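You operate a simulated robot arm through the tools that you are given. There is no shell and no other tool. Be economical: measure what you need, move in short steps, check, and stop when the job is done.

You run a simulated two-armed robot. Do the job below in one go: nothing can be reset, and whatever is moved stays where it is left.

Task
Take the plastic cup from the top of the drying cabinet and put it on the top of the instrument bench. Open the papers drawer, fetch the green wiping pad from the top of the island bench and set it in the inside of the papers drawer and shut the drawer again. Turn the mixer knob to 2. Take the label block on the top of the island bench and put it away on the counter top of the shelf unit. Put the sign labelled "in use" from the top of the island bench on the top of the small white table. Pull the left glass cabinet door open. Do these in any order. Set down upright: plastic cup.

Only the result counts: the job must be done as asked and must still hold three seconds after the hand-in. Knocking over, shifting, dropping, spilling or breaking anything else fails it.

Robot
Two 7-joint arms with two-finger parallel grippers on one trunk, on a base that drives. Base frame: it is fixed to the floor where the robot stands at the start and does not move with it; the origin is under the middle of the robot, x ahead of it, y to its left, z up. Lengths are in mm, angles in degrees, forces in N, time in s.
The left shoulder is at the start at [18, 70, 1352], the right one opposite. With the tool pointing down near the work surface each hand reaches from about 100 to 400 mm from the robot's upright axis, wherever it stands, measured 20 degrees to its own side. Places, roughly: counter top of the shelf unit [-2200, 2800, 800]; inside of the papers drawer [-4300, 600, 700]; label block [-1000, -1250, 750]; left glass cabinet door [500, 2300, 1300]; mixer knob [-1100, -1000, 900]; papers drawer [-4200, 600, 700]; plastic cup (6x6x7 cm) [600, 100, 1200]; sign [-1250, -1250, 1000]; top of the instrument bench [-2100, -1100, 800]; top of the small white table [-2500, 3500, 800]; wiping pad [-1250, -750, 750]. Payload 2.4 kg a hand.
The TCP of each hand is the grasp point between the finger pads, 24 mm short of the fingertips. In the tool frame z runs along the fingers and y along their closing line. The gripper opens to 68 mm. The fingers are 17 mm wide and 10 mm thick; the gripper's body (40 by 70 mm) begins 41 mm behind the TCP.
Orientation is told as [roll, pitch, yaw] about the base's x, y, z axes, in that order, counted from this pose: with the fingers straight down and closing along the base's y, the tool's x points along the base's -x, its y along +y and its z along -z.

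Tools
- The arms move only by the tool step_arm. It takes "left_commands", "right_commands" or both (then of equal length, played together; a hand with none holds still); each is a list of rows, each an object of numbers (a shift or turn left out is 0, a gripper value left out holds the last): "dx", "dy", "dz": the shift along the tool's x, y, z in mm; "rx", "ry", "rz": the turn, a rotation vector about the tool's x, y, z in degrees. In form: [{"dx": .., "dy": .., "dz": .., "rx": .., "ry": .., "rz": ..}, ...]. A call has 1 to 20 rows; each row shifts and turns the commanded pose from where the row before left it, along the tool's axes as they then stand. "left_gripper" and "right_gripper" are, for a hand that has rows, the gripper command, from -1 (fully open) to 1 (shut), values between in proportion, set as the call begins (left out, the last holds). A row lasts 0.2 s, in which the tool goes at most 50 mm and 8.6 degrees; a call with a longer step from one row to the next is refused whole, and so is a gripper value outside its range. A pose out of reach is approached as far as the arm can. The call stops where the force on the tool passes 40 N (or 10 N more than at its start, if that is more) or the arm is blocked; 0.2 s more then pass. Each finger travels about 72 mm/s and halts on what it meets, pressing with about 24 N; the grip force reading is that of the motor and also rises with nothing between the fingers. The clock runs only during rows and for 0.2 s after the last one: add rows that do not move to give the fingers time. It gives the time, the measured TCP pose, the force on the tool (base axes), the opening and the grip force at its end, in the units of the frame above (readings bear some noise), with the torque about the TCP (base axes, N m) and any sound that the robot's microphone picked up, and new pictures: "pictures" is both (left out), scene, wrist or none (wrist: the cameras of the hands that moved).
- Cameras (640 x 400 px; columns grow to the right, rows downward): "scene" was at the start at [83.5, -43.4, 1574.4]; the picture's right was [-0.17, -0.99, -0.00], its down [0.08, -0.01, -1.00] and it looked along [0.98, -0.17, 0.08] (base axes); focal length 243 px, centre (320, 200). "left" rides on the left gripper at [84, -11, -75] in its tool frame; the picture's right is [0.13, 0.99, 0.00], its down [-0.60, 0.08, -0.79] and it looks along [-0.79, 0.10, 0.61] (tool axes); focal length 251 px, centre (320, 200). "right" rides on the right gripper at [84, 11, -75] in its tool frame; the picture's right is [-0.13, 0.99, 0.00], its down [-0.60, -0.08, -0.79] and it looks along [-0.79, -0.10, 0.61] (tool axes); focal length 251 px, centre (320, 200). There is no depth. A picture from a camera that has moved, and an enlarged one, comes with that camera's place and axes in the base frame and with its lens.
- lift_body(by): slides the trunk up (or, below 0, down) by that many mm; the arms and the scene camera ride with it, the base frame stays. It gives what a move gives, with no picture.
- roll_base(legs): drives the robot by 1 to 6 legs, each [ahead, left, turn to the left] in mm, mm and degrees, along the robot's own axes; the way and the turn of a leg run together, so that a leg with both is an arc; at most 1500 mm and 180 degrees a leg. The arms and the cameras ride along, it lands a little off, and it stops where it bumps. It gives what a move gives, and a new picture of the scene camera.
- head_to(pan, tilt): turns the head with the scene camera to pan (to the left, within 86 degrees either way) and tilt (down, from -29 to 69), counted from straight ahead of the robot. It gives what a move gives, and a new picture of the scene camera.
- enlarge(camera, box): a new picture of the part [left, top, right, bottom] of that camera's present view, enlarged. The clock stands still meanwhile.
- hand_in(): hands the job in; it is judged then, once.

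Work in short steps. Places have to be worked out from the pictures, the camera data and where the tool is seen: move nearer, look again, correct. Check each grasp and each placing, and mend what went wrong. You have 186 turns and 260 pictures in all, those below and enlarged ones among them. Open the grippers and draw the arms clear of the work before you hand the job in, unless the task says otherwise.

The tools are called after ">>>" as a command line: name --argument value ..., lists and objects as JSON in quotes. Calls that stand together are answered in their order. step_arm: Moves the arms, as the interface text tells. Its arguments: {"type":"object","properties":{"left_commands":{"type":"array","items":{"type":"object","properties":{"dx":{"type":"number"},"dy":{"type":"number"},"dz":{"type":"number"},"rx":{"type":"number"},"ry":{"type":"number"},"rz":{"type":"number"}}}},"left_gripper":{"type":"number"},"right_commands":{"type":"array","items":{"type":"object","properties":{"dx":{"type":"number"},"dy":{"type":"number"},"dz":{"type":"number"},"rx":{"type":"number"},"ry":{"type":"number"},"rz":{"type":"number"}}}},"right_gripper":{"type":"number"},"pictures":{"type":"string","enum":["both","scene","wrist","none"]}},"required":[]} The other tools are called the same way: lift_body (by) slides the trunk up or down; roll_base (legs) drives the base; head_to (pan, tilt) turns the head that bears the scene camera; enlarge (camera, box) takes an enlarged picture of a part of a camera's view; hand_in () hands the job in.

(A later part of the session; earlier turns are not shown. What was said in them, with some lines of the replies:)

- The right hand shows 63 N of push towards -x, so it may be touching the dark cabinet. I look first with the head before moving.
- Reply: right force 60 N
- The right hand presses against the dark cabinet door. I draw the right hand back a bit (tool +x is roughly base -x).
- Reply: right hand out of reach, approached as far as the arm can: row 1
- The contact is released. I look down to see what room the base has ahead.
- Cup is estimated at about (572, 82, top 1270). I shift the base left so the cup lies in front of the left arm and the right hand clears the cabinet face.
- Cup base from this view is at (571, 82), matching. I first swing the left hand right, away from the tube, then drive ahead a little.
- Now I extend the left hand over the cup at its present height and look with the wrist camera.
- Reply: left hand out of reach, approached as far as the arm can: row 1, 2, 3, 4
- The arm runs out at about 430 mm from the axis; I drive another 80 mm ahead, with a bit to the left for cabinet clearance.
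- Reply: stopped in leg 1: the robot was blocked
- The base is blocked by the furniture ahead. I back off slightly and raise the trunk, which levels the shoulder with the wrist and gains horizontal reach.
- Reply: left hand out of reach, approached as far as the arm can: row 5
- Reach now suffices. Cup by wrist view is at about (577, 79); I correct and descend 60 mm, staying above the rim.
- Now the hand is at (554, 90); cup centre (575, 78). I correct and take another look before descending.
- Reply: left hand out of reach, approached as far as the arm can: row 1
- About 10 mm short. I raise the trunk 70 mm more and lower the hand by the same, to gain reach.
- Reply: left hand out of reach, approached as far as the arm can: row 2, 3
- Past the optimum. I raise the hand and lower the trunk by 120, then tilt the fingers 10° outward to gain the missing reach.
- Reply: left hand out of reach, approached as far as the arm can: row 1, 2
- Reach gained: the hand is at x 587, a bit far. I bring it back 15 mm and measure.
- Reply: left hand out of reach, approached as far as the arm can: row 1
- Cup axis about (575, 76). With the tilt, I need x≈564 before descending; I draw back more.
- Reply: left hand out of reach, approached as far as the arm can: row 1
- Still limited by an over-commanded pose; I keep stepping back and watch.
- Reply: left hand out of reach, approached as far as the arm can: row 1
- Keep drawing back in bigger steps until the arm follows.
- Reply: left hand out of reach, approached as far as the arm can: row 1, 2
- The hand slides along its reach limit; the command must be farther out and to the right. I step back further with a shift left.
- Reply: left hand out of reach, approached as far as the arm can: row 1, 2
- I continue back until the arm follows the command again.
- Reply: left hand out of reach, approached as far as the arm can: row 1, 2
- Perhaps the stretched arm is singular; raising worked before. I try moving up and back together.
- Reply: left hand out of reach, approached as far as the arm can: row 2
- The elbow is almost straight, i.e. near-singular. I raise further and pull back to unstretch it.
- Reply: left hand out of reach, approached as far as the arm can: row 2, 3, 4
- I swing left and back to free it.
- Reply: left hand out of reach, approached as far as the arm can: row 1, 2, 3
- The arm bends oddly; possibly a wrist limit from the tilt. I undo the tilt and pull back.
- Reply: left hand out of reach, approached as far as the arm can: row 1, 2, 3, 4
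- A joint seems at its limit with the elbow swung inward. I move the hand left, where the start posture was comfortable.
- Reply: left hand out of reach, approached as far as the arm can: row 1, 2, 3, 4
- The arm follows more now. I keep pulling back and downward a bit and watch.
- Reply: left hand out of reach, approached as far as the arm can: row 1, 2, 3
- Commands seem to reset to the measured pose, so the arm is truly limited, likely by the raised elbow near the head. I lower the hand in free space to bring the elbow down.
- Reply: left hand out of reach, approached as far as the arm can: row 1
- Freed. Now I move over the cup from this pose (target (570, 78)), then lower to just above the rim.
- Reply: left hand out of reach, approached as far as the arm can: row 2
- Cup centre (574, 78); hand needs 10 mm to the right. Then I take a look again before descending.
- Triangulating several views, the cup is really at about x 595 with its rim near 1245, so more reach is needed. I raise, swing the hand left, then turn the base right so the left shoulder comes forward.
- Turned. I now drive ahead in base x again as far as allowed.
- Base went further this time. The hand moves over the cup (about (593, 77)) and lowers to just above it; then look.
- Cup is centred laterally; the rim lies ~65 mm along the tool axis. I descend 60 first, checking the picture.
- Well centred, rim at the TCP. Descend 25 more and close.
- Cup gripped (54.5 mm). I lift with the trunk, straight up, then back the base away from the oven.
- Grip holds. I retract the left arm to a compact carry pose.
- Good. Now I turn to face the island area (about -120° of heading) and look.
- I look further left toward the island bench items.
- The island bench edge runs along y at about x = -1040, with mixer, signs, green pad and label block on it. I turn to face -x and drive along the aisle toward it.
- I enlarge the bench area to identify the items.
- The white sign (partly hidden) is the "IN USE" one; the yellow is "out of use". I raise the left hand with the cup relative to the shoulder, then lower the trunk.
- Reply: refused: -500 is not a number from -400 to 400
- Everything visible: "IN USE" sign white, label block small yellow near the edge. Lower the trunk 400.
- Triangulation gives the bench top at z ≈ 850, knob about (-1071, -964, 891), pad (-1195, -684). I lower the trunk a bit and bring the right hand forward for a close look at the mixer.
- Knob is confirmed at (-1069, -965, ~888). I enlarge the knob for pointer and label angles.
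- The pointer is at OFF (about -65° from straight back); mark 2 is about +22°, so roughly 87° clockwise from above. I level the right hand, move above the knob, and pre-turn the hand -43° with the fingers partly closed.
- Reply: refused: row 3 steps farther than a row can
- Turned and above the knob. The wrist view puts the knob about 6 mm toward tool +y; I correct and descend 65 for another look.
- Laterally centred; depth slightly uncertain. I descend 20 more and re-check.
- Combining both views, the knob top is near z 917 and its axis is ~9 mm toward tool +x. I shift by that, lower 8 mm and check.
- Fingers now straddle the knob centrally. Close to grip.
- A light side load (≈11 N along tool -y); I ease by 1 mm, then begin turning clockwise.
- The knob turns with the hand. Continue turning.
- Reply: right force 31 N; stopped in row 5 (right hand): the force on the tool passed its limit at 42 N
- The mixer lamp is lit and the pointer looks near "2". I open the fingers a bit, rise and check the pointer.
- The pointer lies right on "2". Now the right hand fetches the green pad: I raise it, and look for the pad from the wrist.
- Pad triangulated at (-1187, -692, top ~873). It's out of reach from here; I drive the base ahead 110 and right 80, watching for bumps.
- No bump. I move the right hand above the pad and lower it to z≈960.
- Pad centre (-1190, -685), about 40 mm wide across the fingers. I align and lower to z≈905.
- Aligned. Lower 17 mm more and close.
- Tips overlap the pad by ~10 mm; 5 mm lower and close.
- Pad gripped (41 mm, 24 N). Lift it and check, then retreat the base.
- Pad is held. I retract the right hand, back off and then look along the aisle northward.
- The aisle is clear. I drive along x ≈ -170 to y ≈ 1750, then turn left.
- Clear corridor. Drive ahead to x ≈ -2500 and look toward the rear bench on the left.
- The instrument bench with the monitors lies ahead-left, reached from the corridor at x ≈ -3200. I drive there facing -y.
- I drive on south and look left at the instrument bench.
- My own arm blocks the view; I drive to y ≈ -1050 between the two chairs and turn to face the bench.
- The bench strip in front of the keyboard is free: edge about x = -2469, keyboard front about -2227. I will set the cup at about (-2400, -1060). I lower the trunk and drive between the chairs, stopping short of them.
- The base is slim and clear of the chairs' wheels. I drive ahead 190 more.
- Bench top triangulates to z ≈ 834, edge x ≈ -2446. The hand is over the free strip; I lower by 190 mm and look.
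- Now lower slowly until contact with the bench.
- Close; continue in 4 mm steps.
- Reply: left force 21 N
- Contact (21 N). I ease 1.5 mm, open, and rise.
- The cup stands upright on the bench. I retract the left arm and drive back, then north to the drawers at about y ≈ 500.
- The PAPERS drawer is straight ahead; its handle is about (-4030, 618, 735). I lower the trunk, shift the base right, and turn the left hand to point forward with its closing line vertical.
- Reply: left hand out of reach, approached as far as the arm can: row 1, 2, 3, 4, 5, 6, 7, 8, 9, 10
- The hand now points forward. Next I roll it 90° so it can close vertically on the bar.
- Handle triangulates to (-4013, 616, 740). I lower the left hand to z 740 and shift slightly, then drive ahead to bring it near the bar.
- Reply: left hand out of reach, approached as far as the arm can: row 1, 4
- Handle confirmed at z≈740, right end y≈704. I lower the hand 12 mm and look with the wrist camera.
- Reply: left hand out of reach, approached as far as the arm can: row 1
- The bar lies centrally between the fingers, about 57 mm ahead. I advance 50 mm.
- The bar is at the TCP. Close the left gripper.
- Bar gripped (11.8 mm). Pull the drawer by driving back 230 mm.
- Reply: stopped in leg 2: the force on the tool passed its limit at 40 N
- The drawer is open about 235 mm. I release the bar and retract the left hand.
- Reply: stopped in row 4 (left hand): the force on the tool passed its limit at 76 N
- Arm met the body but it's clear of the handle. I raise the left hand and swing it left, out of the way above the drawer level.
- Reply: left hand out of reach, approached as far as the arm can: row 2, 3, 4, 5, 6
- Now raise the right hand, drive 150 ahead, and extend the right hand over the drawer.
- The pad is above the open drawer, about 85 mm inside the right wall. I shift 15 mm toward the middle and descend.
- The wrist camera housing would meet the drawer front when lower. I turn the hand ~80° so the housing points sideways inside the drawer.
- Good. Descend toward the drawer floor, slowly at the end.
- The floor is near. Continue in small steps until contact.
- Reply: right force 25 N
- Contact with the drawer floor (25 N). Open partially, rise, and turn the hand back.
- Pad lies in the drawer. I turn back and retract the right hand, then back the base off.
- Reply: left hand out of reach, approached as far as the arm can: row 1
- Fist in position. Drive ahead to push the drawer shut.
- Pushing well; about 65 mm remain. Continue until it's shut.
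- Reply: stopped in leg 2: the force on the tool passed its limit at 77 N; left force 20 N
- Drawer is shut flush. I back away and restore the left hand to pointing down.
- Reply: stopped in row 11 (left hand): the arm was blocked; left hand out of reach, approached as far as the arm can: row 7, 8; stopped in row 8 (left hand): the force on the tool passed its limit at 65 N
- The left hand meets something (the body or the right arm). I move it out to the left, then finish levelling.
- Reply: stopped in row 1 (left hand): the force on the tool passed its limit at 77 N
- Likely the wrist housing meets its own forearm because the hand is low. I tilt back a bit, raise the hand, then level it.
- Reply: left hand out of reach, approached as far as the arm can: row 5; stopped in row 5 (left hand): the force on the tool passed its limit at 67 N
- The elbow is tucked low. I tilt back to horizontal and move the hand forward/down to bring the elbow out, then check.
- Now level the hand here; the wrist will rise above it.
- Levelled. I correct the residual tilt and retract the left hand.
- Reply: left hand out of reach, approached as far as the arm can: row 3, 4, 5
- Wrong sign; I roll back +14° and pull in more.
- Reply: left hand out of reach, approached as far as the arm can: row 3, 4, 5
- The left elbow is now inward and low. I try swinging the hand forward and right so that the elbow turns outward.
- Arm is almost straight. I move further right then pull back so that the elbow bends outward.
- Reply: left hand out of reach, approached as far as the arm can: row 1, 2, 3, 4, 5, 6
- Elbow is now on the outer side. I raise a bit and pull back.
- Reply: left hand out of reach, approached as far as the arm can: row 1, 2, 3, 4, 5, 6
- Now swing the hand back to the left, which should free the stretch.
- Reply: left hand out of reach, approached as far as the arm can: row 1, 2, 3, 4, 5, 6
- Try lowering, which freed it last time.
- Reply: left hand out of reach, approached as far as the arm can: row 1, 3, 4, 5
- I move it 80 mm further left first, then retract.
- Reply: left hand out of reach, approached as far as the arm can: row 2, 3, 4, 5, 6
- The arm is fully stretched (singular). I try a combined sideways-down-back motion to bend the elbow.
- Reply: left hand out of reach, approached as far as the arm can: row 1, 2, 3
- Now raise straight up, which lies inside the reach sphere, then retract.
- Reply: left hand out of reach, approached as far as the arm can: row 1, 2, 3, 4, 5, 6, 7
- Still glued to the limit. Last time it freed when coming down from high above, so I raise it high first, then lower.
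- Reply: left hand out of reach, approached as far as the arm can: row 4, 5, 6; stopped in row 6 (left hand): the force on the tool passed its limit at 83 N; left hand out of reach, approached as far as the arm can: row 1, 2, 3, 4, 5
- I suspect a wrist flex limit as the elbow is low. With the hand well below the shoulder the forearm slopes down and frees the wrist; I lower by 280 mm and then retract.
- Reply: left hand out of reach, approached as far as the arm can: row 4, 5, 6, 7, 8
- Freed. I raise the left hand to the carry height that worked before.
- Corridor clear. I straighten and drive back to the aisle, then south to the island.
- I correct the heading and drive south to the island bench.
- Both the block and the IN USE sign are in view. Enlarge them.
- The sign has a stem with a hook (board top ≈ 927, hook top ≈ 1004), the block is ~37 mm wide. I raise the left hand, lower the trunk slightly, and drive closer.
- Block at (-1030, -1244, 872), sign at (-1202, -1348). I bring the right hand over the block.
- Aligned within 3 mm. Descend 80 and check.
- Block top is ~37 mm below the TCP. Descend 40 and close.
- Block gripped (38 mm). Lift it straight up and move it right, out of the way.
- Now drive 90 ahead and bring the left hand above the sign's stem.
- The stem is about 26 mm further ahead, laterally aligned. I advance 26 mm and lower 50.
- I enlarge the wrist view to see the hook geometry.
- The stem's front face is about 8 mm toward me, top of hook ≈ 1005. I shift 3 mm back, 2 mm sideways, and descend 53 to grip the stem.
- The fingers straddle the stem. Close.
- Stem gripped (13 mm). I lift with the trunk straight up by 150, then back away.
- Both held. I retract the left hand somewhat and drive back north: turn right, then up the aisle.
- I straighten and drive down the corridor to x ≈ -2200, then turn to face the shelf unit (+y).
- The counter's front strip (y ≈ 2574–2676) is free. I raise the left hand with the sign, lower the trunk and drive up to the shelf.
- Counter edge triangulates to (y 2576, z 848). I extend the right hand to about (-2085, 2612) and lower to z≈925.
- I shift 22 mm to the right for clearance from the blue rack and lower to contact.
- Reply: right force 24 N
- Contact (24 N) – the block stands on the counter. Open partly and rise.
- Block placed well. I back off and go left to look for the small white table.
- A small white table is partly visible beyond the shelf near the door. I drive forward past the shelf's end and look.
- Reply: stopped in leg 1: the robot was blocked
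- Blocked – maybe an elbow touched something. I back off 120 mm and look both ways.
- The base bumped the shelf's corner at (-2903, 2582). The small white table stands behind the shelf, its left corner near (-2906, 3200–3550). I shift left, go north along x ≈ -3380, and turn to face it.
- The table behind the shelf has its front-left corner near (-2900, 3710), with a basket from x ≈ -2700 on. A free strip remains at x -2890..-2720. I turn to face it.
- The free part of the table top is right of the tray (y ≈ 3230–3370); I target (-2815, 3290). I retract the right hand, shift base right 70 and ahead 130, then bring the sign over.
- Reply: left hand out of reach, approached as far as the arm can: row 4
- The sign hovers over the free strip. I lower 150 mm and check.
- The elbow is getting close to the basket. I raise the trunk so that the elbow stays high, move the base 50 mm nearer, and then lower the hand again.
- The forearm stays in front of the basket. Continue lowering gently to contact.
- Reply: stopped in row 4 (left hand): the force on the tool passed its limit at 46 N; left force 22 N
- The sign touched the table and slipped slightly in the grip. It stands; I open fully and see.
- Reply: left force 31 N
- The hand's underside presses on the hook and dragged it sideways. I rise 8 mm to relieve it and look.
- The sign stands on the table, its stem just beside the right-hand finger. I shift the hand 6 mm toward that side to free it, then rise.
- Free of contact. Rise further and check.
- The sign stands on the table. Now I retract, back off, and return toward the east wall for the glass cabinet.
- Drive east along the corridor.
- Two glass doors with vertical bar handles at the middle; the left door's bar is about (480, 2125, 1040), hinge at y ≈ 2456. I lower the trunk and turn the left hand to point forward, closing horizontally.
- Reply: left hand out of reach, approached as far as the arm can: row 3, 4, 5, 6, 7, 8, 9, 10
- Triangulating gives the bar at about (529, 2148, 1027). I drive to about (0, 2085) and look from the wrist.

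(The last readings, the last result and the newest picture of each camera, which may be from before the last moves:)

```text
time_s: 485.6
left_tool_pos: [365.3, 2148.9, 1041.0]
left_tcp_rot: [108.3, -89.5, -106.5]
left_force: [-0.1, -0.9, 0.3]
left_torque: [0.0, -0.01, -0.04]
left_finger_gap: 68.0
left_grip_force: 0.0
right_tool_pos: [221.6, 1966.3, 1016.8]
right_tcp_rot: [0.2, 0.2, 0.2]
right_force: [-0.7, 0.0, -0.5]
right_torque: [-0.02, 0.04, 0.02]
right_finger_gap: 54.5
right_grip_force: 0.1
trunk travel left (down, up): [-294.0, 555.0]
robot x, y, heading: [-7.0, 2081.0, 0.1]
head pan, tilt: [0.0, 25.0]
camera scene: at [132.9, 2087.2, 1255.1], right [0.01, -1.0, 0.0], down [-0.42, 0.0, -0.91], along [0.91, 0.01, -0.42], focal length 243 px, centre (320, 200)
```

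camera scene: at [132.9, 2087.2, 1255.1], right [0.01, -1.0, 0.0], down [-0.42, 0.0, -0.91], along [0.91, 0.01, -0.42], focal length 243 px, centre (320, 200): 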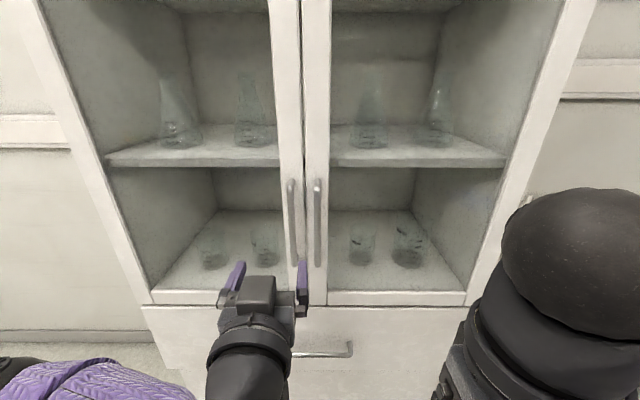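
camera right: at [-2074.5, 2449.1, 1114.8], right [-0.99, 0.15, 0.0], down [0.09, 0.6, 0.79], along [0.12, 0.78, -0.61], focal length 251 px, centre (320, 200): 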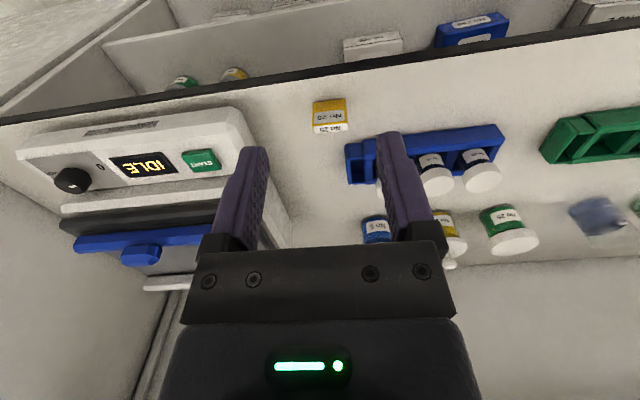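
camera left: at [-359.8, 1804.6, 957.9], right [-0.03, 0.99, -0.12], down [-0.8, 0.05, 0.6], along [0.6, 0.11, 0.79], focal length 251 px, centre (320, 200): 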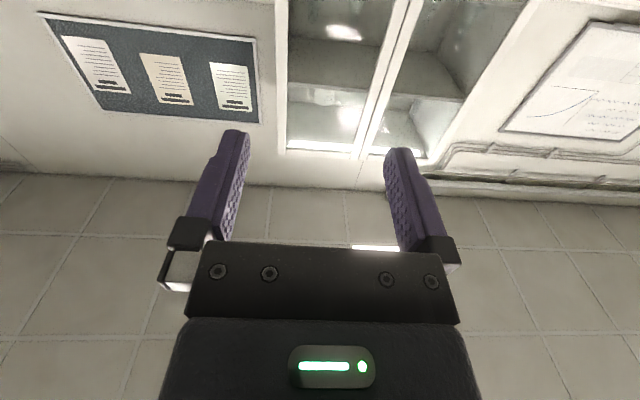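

The bar is near (≈505–520, 2142, 1035). I shift the hand 7 mm right and drive 90 ahead, then re-check.

>>> step_arm --left_commands '[{"dy": -7}, {}]' --pictures "none"

>>> roll_base --legs '[[80, 0, 0]]'

>>> enlarge --camera "left" --box '[0, 0, 640, 400]'

```text
time_s: 486.2
left_tool_pos: [365.7, 2142.9, 1042.6]
left_tcp_rot: [106.6, -89.4, -104.7]
left_force: [-1.0, 1.2, 0.0]
left_torque: [0.03, 0.0, 0.02]
left_finger_gap: 68.2
left_grip_force: 0.0
right_tool_pos: [222.1, 1965.6, 1017.9]
right_tcp_rot: [0.2, 0.2, 0.2]
right_force: [0.4, 0.0, 0.4]
right_torque: [-0.02, 0.01, 0.02]
right_finger_gap: 54.2
right_grip_force: 0.0
trunk travel left (down, up): [-294.0, 555.0]
robot x, y, heading: [-8.5, 2085.3, 0.5]
head pan, tilt: [0.0, 25.0]
```

```text
time_s: 487.3
left_tool_pos: [445.8, 2143.5, 1042.6]
left_tcp_rot: [106.5, -89.5, -104.5]
left_force: [0.5, -0.4, -0.4]
left_torque: [-0.01, 0.0, 0.02]
left_finger_gap: 67.8
left_grip_force: 0.1
right_tool_pos: [302.3, 1966.0, 1017.7]
right_tcp_rot: [0.2, 0.3, 0.2]
right_force: [-0.1, 0.6, 0.9]
right_torque: [0.01, 0.03, 0.03]
right_finger_gap: 54.6
right_grip_force: 0.1
trunk travel left (down, up): [-294.0, 555.0]
robot x, y, heading: [70.0, 2082.9, 0.1]
head pan, tilt: [0.0, 25.0]
camera scene: at [213.2, 2087.6, 1255.0], right [0.01, -1.0, 0.0], down [-0.42, 0.0, -0.91], along [0.91, 0.01, -0.42], focal length 243 px, centre (320, 200)
```

scene: 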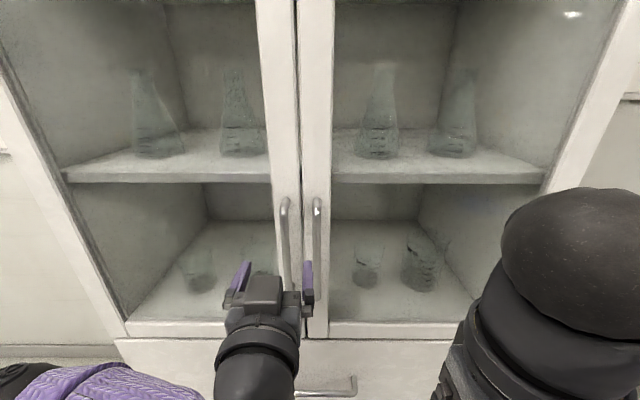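

```text
1.00 times, centred on (320, 200) of left (not enlarged: the box is as wide or as high as the picture)
camera zoom: at [371.3, 2131.4, 957.9], right [-0.03, 0.99, -0.12], down [-0.8, 0.05, 0.6], along [0.6, 0.11, 0.79], focal length 251 px, centre (320, 200)
```

zoom: 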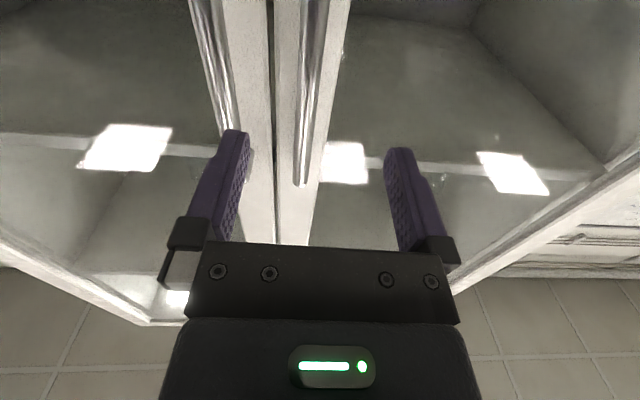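

The right door's bar is close too, so I narrow the opening to 34 mm, shift 7 mm right, and advance 25 mm to check.

>>> step_arm --left_commands '[{"dy": -7}, {}, {"dz": 12}, {"dz": 12}, {}]' --left_gripper 0

```text
time_s: 488.5
left_tool_pos: [468.4, 2138.4, 1042.5]
left_tcp_rot: [106.9, -89.6, -105.1]
left_force: [0.4, 0.1, -0.8]
left_torque: [-0.02, -0.03, 0.0]
left_finger_gap: 33.9
left_grip_force: 0.1
right_tool_pos: [300.8, 1967.8, 1017.7]
right_tcp_rot: [0.2, 0.2, 0.2]
right_force: [-0.3, 0.9, -0.5]
right_torque: [0.0, 0.0, 0.02]
right_finger_gap: 54.5
right_grip_force: 0.0
trunk travel left (down, up): [-294.0, 555.0]
robot x, y, heading: [72.5, 2083.2, 0.3]
head pan, tilt: [0.0, 25.0]
camera scene: at [213.0, 2087.6, 1255.0], right [0.01, -1.0, 0.0], down [-0.42, 0.0, -0.91], along [0.91, 0.01, -0.42], focal length 243 px, centre (320, 200)
camera left: at [395.0, 2125.1, 958.3], right [-0.03, 0.99, -0.12], down [-0.8, 0.05, 0.6], along [0.6, 0.11, 0.79], focal length 251 px, centre (320, 200)
```

scene: 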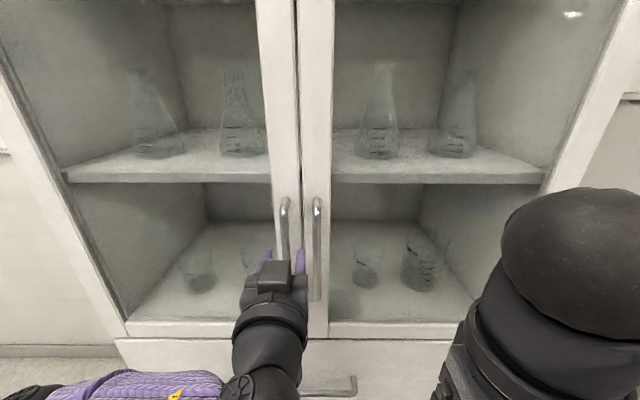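
left: 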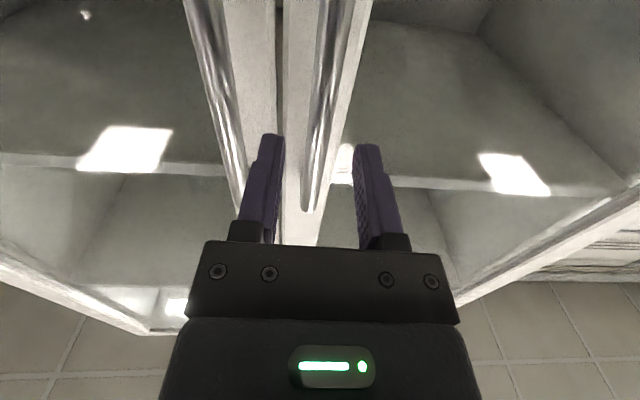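

The bar is centred between the fingers, ~35 mm ahead. Advance 33 and close.

>>> step_arm --left_commands '[{"dz": 12}, {"dz": 12}, {"dz": 8}, {}]' --pictures "wrist"

>>> step_arm --left_commands '[{}, {}, {}]' --left_gripper 1 --pictures "wrist"

```text
time_s: 489.5
left_tool_pos: [500.4, 2137.4, 1041.9]
left_tcp_rot: [106.0, -89.5, -104.1]
left_force: [-0.3, -0.4, -0.8]
left_torque: [0.0, 0.0, -0.01]
left_finger_gap: 34.2
left_grip_force: 0.1
right_tool_pos: [301.6, 1966.0, 1018.2]
right_tcp_rot: [0.3, 0.3, 0.2]
right_force: [-0.4, -0.1, 0.0]
right_torque: [0.04, -0.01, -0.01]
right_finger_gap: 54.2
right_grip_force: 0.0
trunk travel left (down, up): [-294.0, 555.0]
robot x, y, heading: [71.2, 2086.5, 0.3]
head pan, tilt: [0.0, 25.0]
camera left: at [427.3, 2126.1, 958.1], right [-0.03, 0.99, -0.12], down [-0.8, 0.05, 0.6], along [0.6, 0.11, 0.79], focal length 251 px, centre (320, 200)
```

left: 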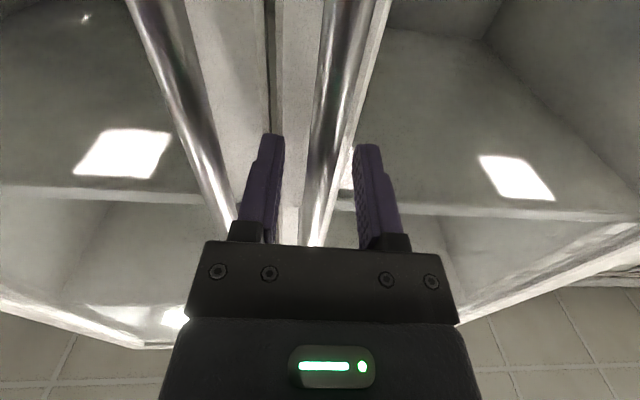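

```text
time_s: 490.3
left_tool_pos: [501.1, 2138.4, 1040.7]
left_tcp_rot: [105.4, -89.4, -103.7]
left_force: [-0.8, -5.4, -1.9]
left_torque: [-0.37, 0.04, 0.02]
left_finger_gap: 11.3
left_grip_force: 32.5
right_tool_pos: [302.7, 1966.2, 1017.4]
right_tcp_rot: [0.2, 0.1, 0.1]
right_force: [0.7, -1.1, -0.2]
right_torque: [-0.04, 0.0, 0.0]
right_finger_gap: 54.7
right_grip_force: 0.1
trunk travel left (down, up): [-294.0, 555.0]
robot x, y, heading: [70.4, 2085.3, 0.3]
head pan, tilt: [0.0, 25.0]
camera left: at [427.1, 2125.2, 958.1], right [-0.03, 0.99, -0.12], down [-0.8, 0.05, 0.6], along [0.6, 0.11, 0.79], focal length 251 px, centre (320, 200)
```

left: 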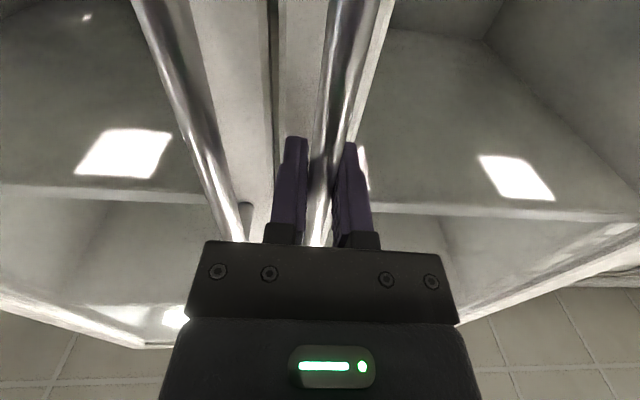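

Bar gripped. Hinge at about (535, 2460), radius ≈ 322 mm. I pull the door open by driving the base along the arc in short legs.

>>> roll_base --legs '[[-45, 6, 0], [-40, 14, 0]]'

```text
time_s: 491.7
left_tool_pos: [414.5, 2157.8, 1041.3]
left_tcp_rot: [106.2, -89.3, -104.5]
left_force: [-1.5, -5.1, -3.8]
left_torque: [-0.34, -0.22, 0.04]
left_finger_gap: 11.8
left_grip_force: 32.4
right_tool_pos: [215.8, 1984.2, 1018.6]
right_tcp_rot: [0.1, 0.2, 0.3]
right_force: [-1.0, -0.3, 0.0]
right_torque: [0.03, -0.01, 0.0]
right_finger_gap: 54.6
right_grip_force: 0.0
trunk travel left (down, up): [-294.0, 555.0]
robot x, y, heading: [-13.1, 2103.5, 0.6]
head pan, tilt: [0.0, 25.0]
camera scene: at [127.4, 2106.6, 1255.0], right [0.01, -1.0, 0.0], down [-0.42, 0.0, -0.91], along [0.91, 0.01, -0.42], focal length 243 px, centre (320, 200)
```

scene: 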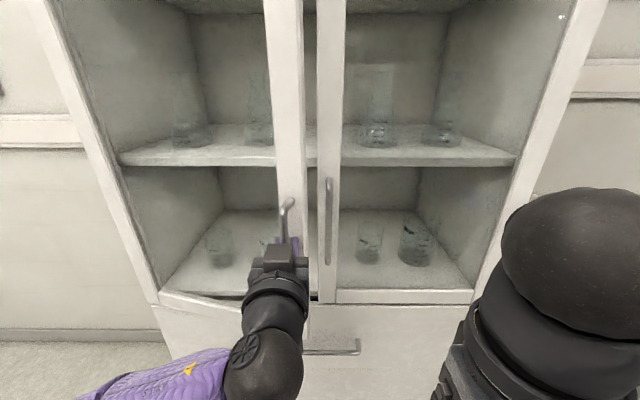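

The door is opening with low force. Continue along the arc.

>>> roll_base --legs '[[-38, 18, 0], [-36, 22, 0], [-33, 27, 0], [-30, 31, 0]]'

```text
time_s: 494.0
left_tool_pos: [285.2, 2241.0, 1042.6]
left_tcp_rot: [108.2, -89.6, -107.1]
left_force: [-5.2, -6.1, 8.0]
left_torque: [-0.45, 0.31, -0.04]
left_finger_gap: 11.8
left_grip_force: 32.0
right_tool_pos: [87.6, 2071.5, 1017.8]
right_tcp_rot: [0.1, 0.2, 0.1]
right_force: [0.2, -0.1, -0.9]
right_torque: [0.06, 0.0, -0.03]
right_finger_gap: 54.3
right_grip_force: 0.1
trunk travel left (down, up): [-294.0, 555.0]
robot x, y, heading: [-143.2, 2193.2, 0.3]
head pan, tilt: [0.0, 25.0]
stopped in leg 4: the force on the tool passed its limit at 42 N (the readings are from after the stop); the commanded pose is now the measured one
camera scene: at [-0.7, 2192.5, 1255.3], right [0.0, -1.0, 0.0], down [-0.42, 0.0, -0.91], along [0.91, 0.0, -0.42], focal length 243 px, centre (320, 200)
```

scene: 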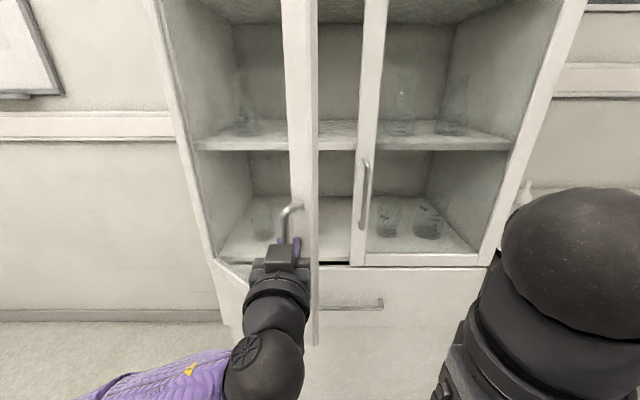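

About 44° open. I continue with tangential steps.

>>> roll_base --legs '[[-20, 24, 0], [-18, 27, 0]]'

```text
time_s: 495.3
left_tool_pos: [245.6, 2289.1, 1042.2]
left_tcp_rot: [102.6, -89.3, -101.4]
left_force: [-24.1, -17.4, 3.6]
left_torque: [-0.43, -0.01, 0.05]
left_finger_gap: 11.9
left_grip_force: 31.8
right_tool_pos: [47.1, 2120.7, 1018.7]
right_tcp_rot: [0.4, 0.0, 0.1]
right_force: [0.2, 0.5, 0.5]
right_torque: [-0.04, 0.0, 0.03]
right_finger_gap: 54.4
right_grip_force: 0.1
trunk travel left (down, up): [-294.0, 555.0]
robot x, y, heading: [-183.8, 2242.9, 0.2]
head pan, tilt: [0.0, 25.0]
camera scene: at [-41.9, 2241.7, 1255.5], right [0.0, -1.0, 0.0], down [-0.42, 0.0, -0.91], along [0.91, 0.0, -0.42], focal length 243 px, centre (320, 200)
```

scene: 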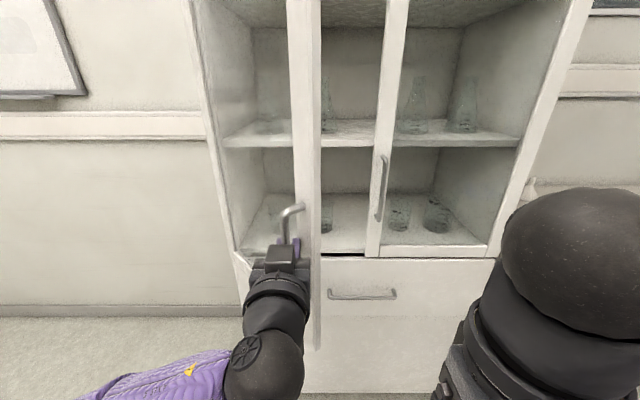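

About 57° open; force shows I'm slightly inside the arc. I continue with a small outward bias.

>>> roll_base --legs '[[-20, 28, 0], [-16, 33, 0], [-12, 33, 0]]'

```text
time_s: 497.1
left_tool_pos: [198.6, 2385.0, 1042.7]
left_tcp_rot: [100.4, -89.5, -99.3]
left_force: [-6.2, -1.4, 14.2]
left_torque: [-0.31, -0.07, 0.09]
left_finger_gap: 11.9
left_grip_force: 32.4
right_tool_pos: [0.5, 2216.3, 1018.8]
right_tcp_rot: [0.2, 0.0, -0.1]
right_force: [1.4, -0.2, -0.3]
right_torque: [-0.03, 0.03, -0.02]
right_finger_gap: 54.5
right_grip_force: 0.0
trunk travel left (down, up): [-294.0, 555.0]
robot x, y, heading: [-229.0, 2333.4, 0.2]
head pan, tilt: [0.0, 25.0]
camera scene: at [-88.2, 2338.1, 1255.3], right [0.0, -1.0, 0.0], down [-0.42, 0.0, -0.91], along [0.91, 0.0, -0.42], focal length 243 px, centre (320, 200)
```

scene: 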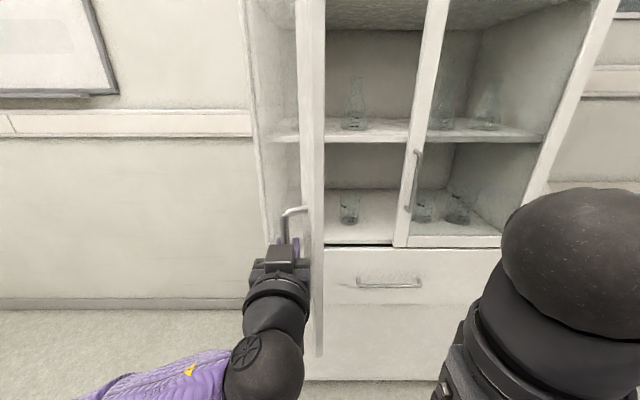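

The door is about 77° open. I open the fingers slightly and draw straight back.

>>> step_arm --left_commands '[{}, {}]' --left_gripper 0.35 --pictures "wrist"

>>> roll_base --legs '[[-60, 0, 0]]'

```text
time_s: 497.7
left_tool_pos: [201.3, 2385.7, 1040.2]
left_tcp_rot: [88.6, -89.5, -87.7]
left_force: [-0.7, -0.4, 0.7]
left_torque: [-0.02, -0.04, -0.02]
left_finger_gap: 22.1
left_grip_force: 0.1
right_tool_pos: [0.8, 2216.7, 1018.3]
right_tcp_rot: [0.2, 0.1, 0.1]
right_force: [-0.4, -0.4, -0.1]
right_torque: [-0.01, 0.01, 0.01]
right_finger_gap: 54.6
right_grip_force: 0.1
trunk travel left (down, up): [-294.0, 555.0]
robot x, y, heading: [-228.9, 2337.5, 0.2]
head pan, tilt: [0.0, 25.0]
camera left: at [126.8, 2374.2, 957.3], right [-0.02, 0.99, -0.12], down [-0.79, 0.06, 0.6], along [0.61, 0.11, 0.79], focal length 251 px, centre (320, 200)
```

left: 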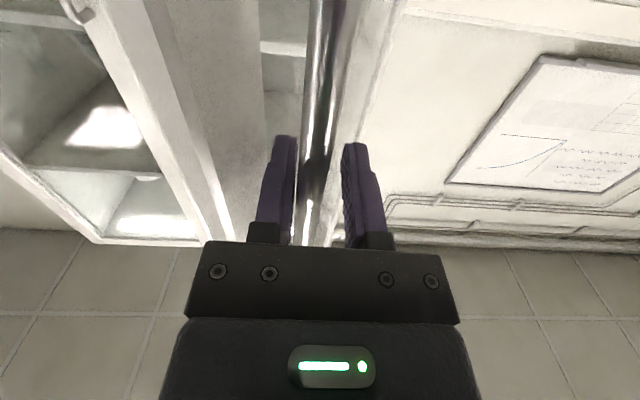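

```text
time_s: 498.6
left_tool_pos: [139.3, 2385.3, 1040.6]
left_tcp_rot: [91.1, -89.5, -90.0]
left_force: [-0.1, 0.6, 0.1]
left_torque: [0.0, -0.04, 0.02]
left_finger_gap: 22.0
left_grip_force: 0.0
right_tool_pos: [-58.7, 2216.5, 1018.5]
right_tcp_rot: [0.3, 0.2, 0.0]
right_force: [0.7, 1.0, -0.2]
right_torque: [-0.01, 0.03, 0.0]
right_finger_gap: 54.5
right_grip_force: 0.1
trunk travel left (down, up): [-294.0, 555.0]
robot x, y, heading: [-288.9, 2342.5, 0.0]
head pan, tilt: [0.0, 25.0]
camera scene: at [-147.0, 2338.3, 1255.1], right [0.0, -1.0, 0.0], down [-0.42, 0.0, -0.91], along [0.91, 0.0, -0.42], focal length 243 px, centre (320, 200)
```

scene: 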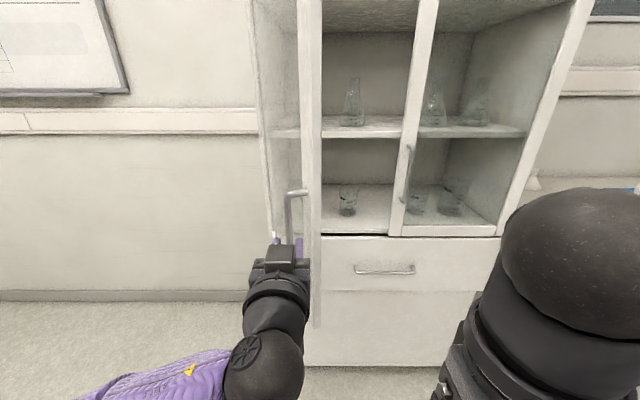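

Free of the bar; door remains open. Back off further and open the grippers, then a final look.

>>> roll_base --legs '[[-300, 0, 0]]'

>>> step_arm --left_commands '[{}, {}, {}]' --right_commands '[{}, {}, {}]' --left_gripper -1 --right_gripper -1 --pictures "scene"

```text
time_s: 500.7
left_tool_pos: [-161.7, 2384.0, 1040.4]
left_tcp_rot: [89.8, -89.5, -89.1]
left_force: [0.1, 0.2, 0.0]
left_torque: [0.03, -0.02, 0.04]
left_finger_gap: 22.0
left_grip_force: 0.0
right_tool_pos: [-361.1, 2215.9, 1017.8]
right_tcp_rot: [0.2, 0.2, 0.0]
right_force: [0.7, -0.3, 0.0]
right_torque: [0.01, -0.02, -0.01]
right_finger_gap: 54.3
right_grip_force: 0.0
trunk travel left (down, up): [-294.0, 555.0]
robot x, y, heading: [-588.5, 2336.0, 0.2]
head pan, tilt: [0.0, 25.0]
camera scene: at [-449.1, 2337.5, 1255.1], right [0.0, -1.0, 0.0], down [-0.42, 0.0, -0.91], along [0.91, 0.0, -0.42], focal length 243 px, centre (320, 200)
```

scene: 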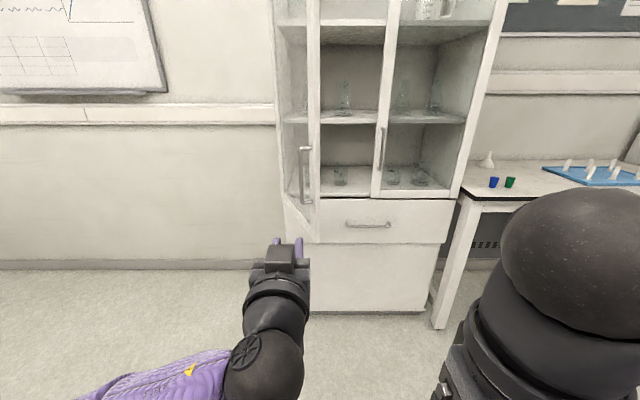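

```text
time_s: 501.5
left_tool_pos: [-162.0, 2384.5, 1041.0]
left_tcp_rot: [88.8, -89.5, -87.8]
left_force: [-0.2, -0.5, 0.3]
left_torque: [0.04, 0.0, -0.03]
left_finger_gap: 68.1
left_grip_force: 0.0
right_tool_pos: [-360.5, 2215.3, 1018.2]
right_tcp_rot: [0.1, 0.1, -0.1]
right_force: [0.2, -0.1, 0.0]
right_torque: [-0.02, 0.03, -0.03]
right_finger_gap: 67.9
right_grip_force: 0.1
trunk travel left (down, up): [-294.0, 555.0]
robot x, y, heading: [-594.3, 2336.4, -0.1]
head pan, tilt: [0.0, 25.0]
camera scene: at [-448.9, 2337.5, 1255.0], right [0.0, -1.0, 0.0], down [-0.42, 0.0, -0.91], along [0.91, 0.0, -0.42], focal length 243 px, centre (320, 200)
```

scene: 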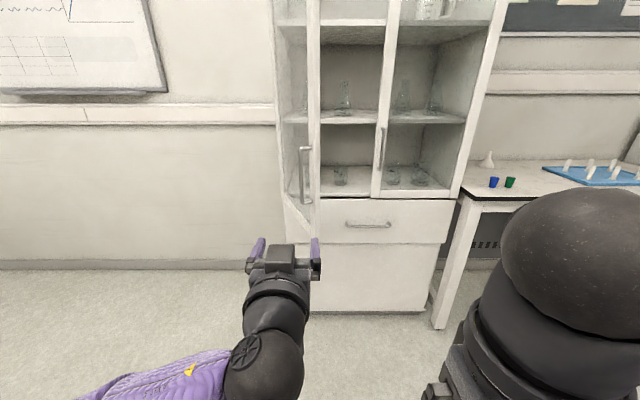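

All tasks are done, grippers open and arms clear. Handing in.

>>> hand_in

```text
The job is handed in.
```

I handed the job in with all six tasks done; each was checked by camera or contact as I did it, but not re-checked at the end.

- **Plastic cup:** it stands upright on the front strip of the instrument bench, in front of the keyboard.
- **Wiping pad and drawer:** the green pad lies inside the papers drawer, and the drawer is shut flush.
- **Mixer knob:** the pointer reads 2 and the lamp is lit.
- **Label block:** it stands on the counter top of the shelf unit, just in front of the blue rack.
- **"In use" sign:** it stands on the small white table between the tray and the wall. The hand dragged it about 25 mm sideways as I let go. I took the table behind the shelf unit to be the small white one, from your rough position.
- **Glass cabinet:** the left door is open about 77° and stayed there when I let go.

The base bumped the front-left corner of the shelf unit once, and the robot also started with its right hand pressed against the dark cabinet. I saw nothing out of place on the shelf afterwards.
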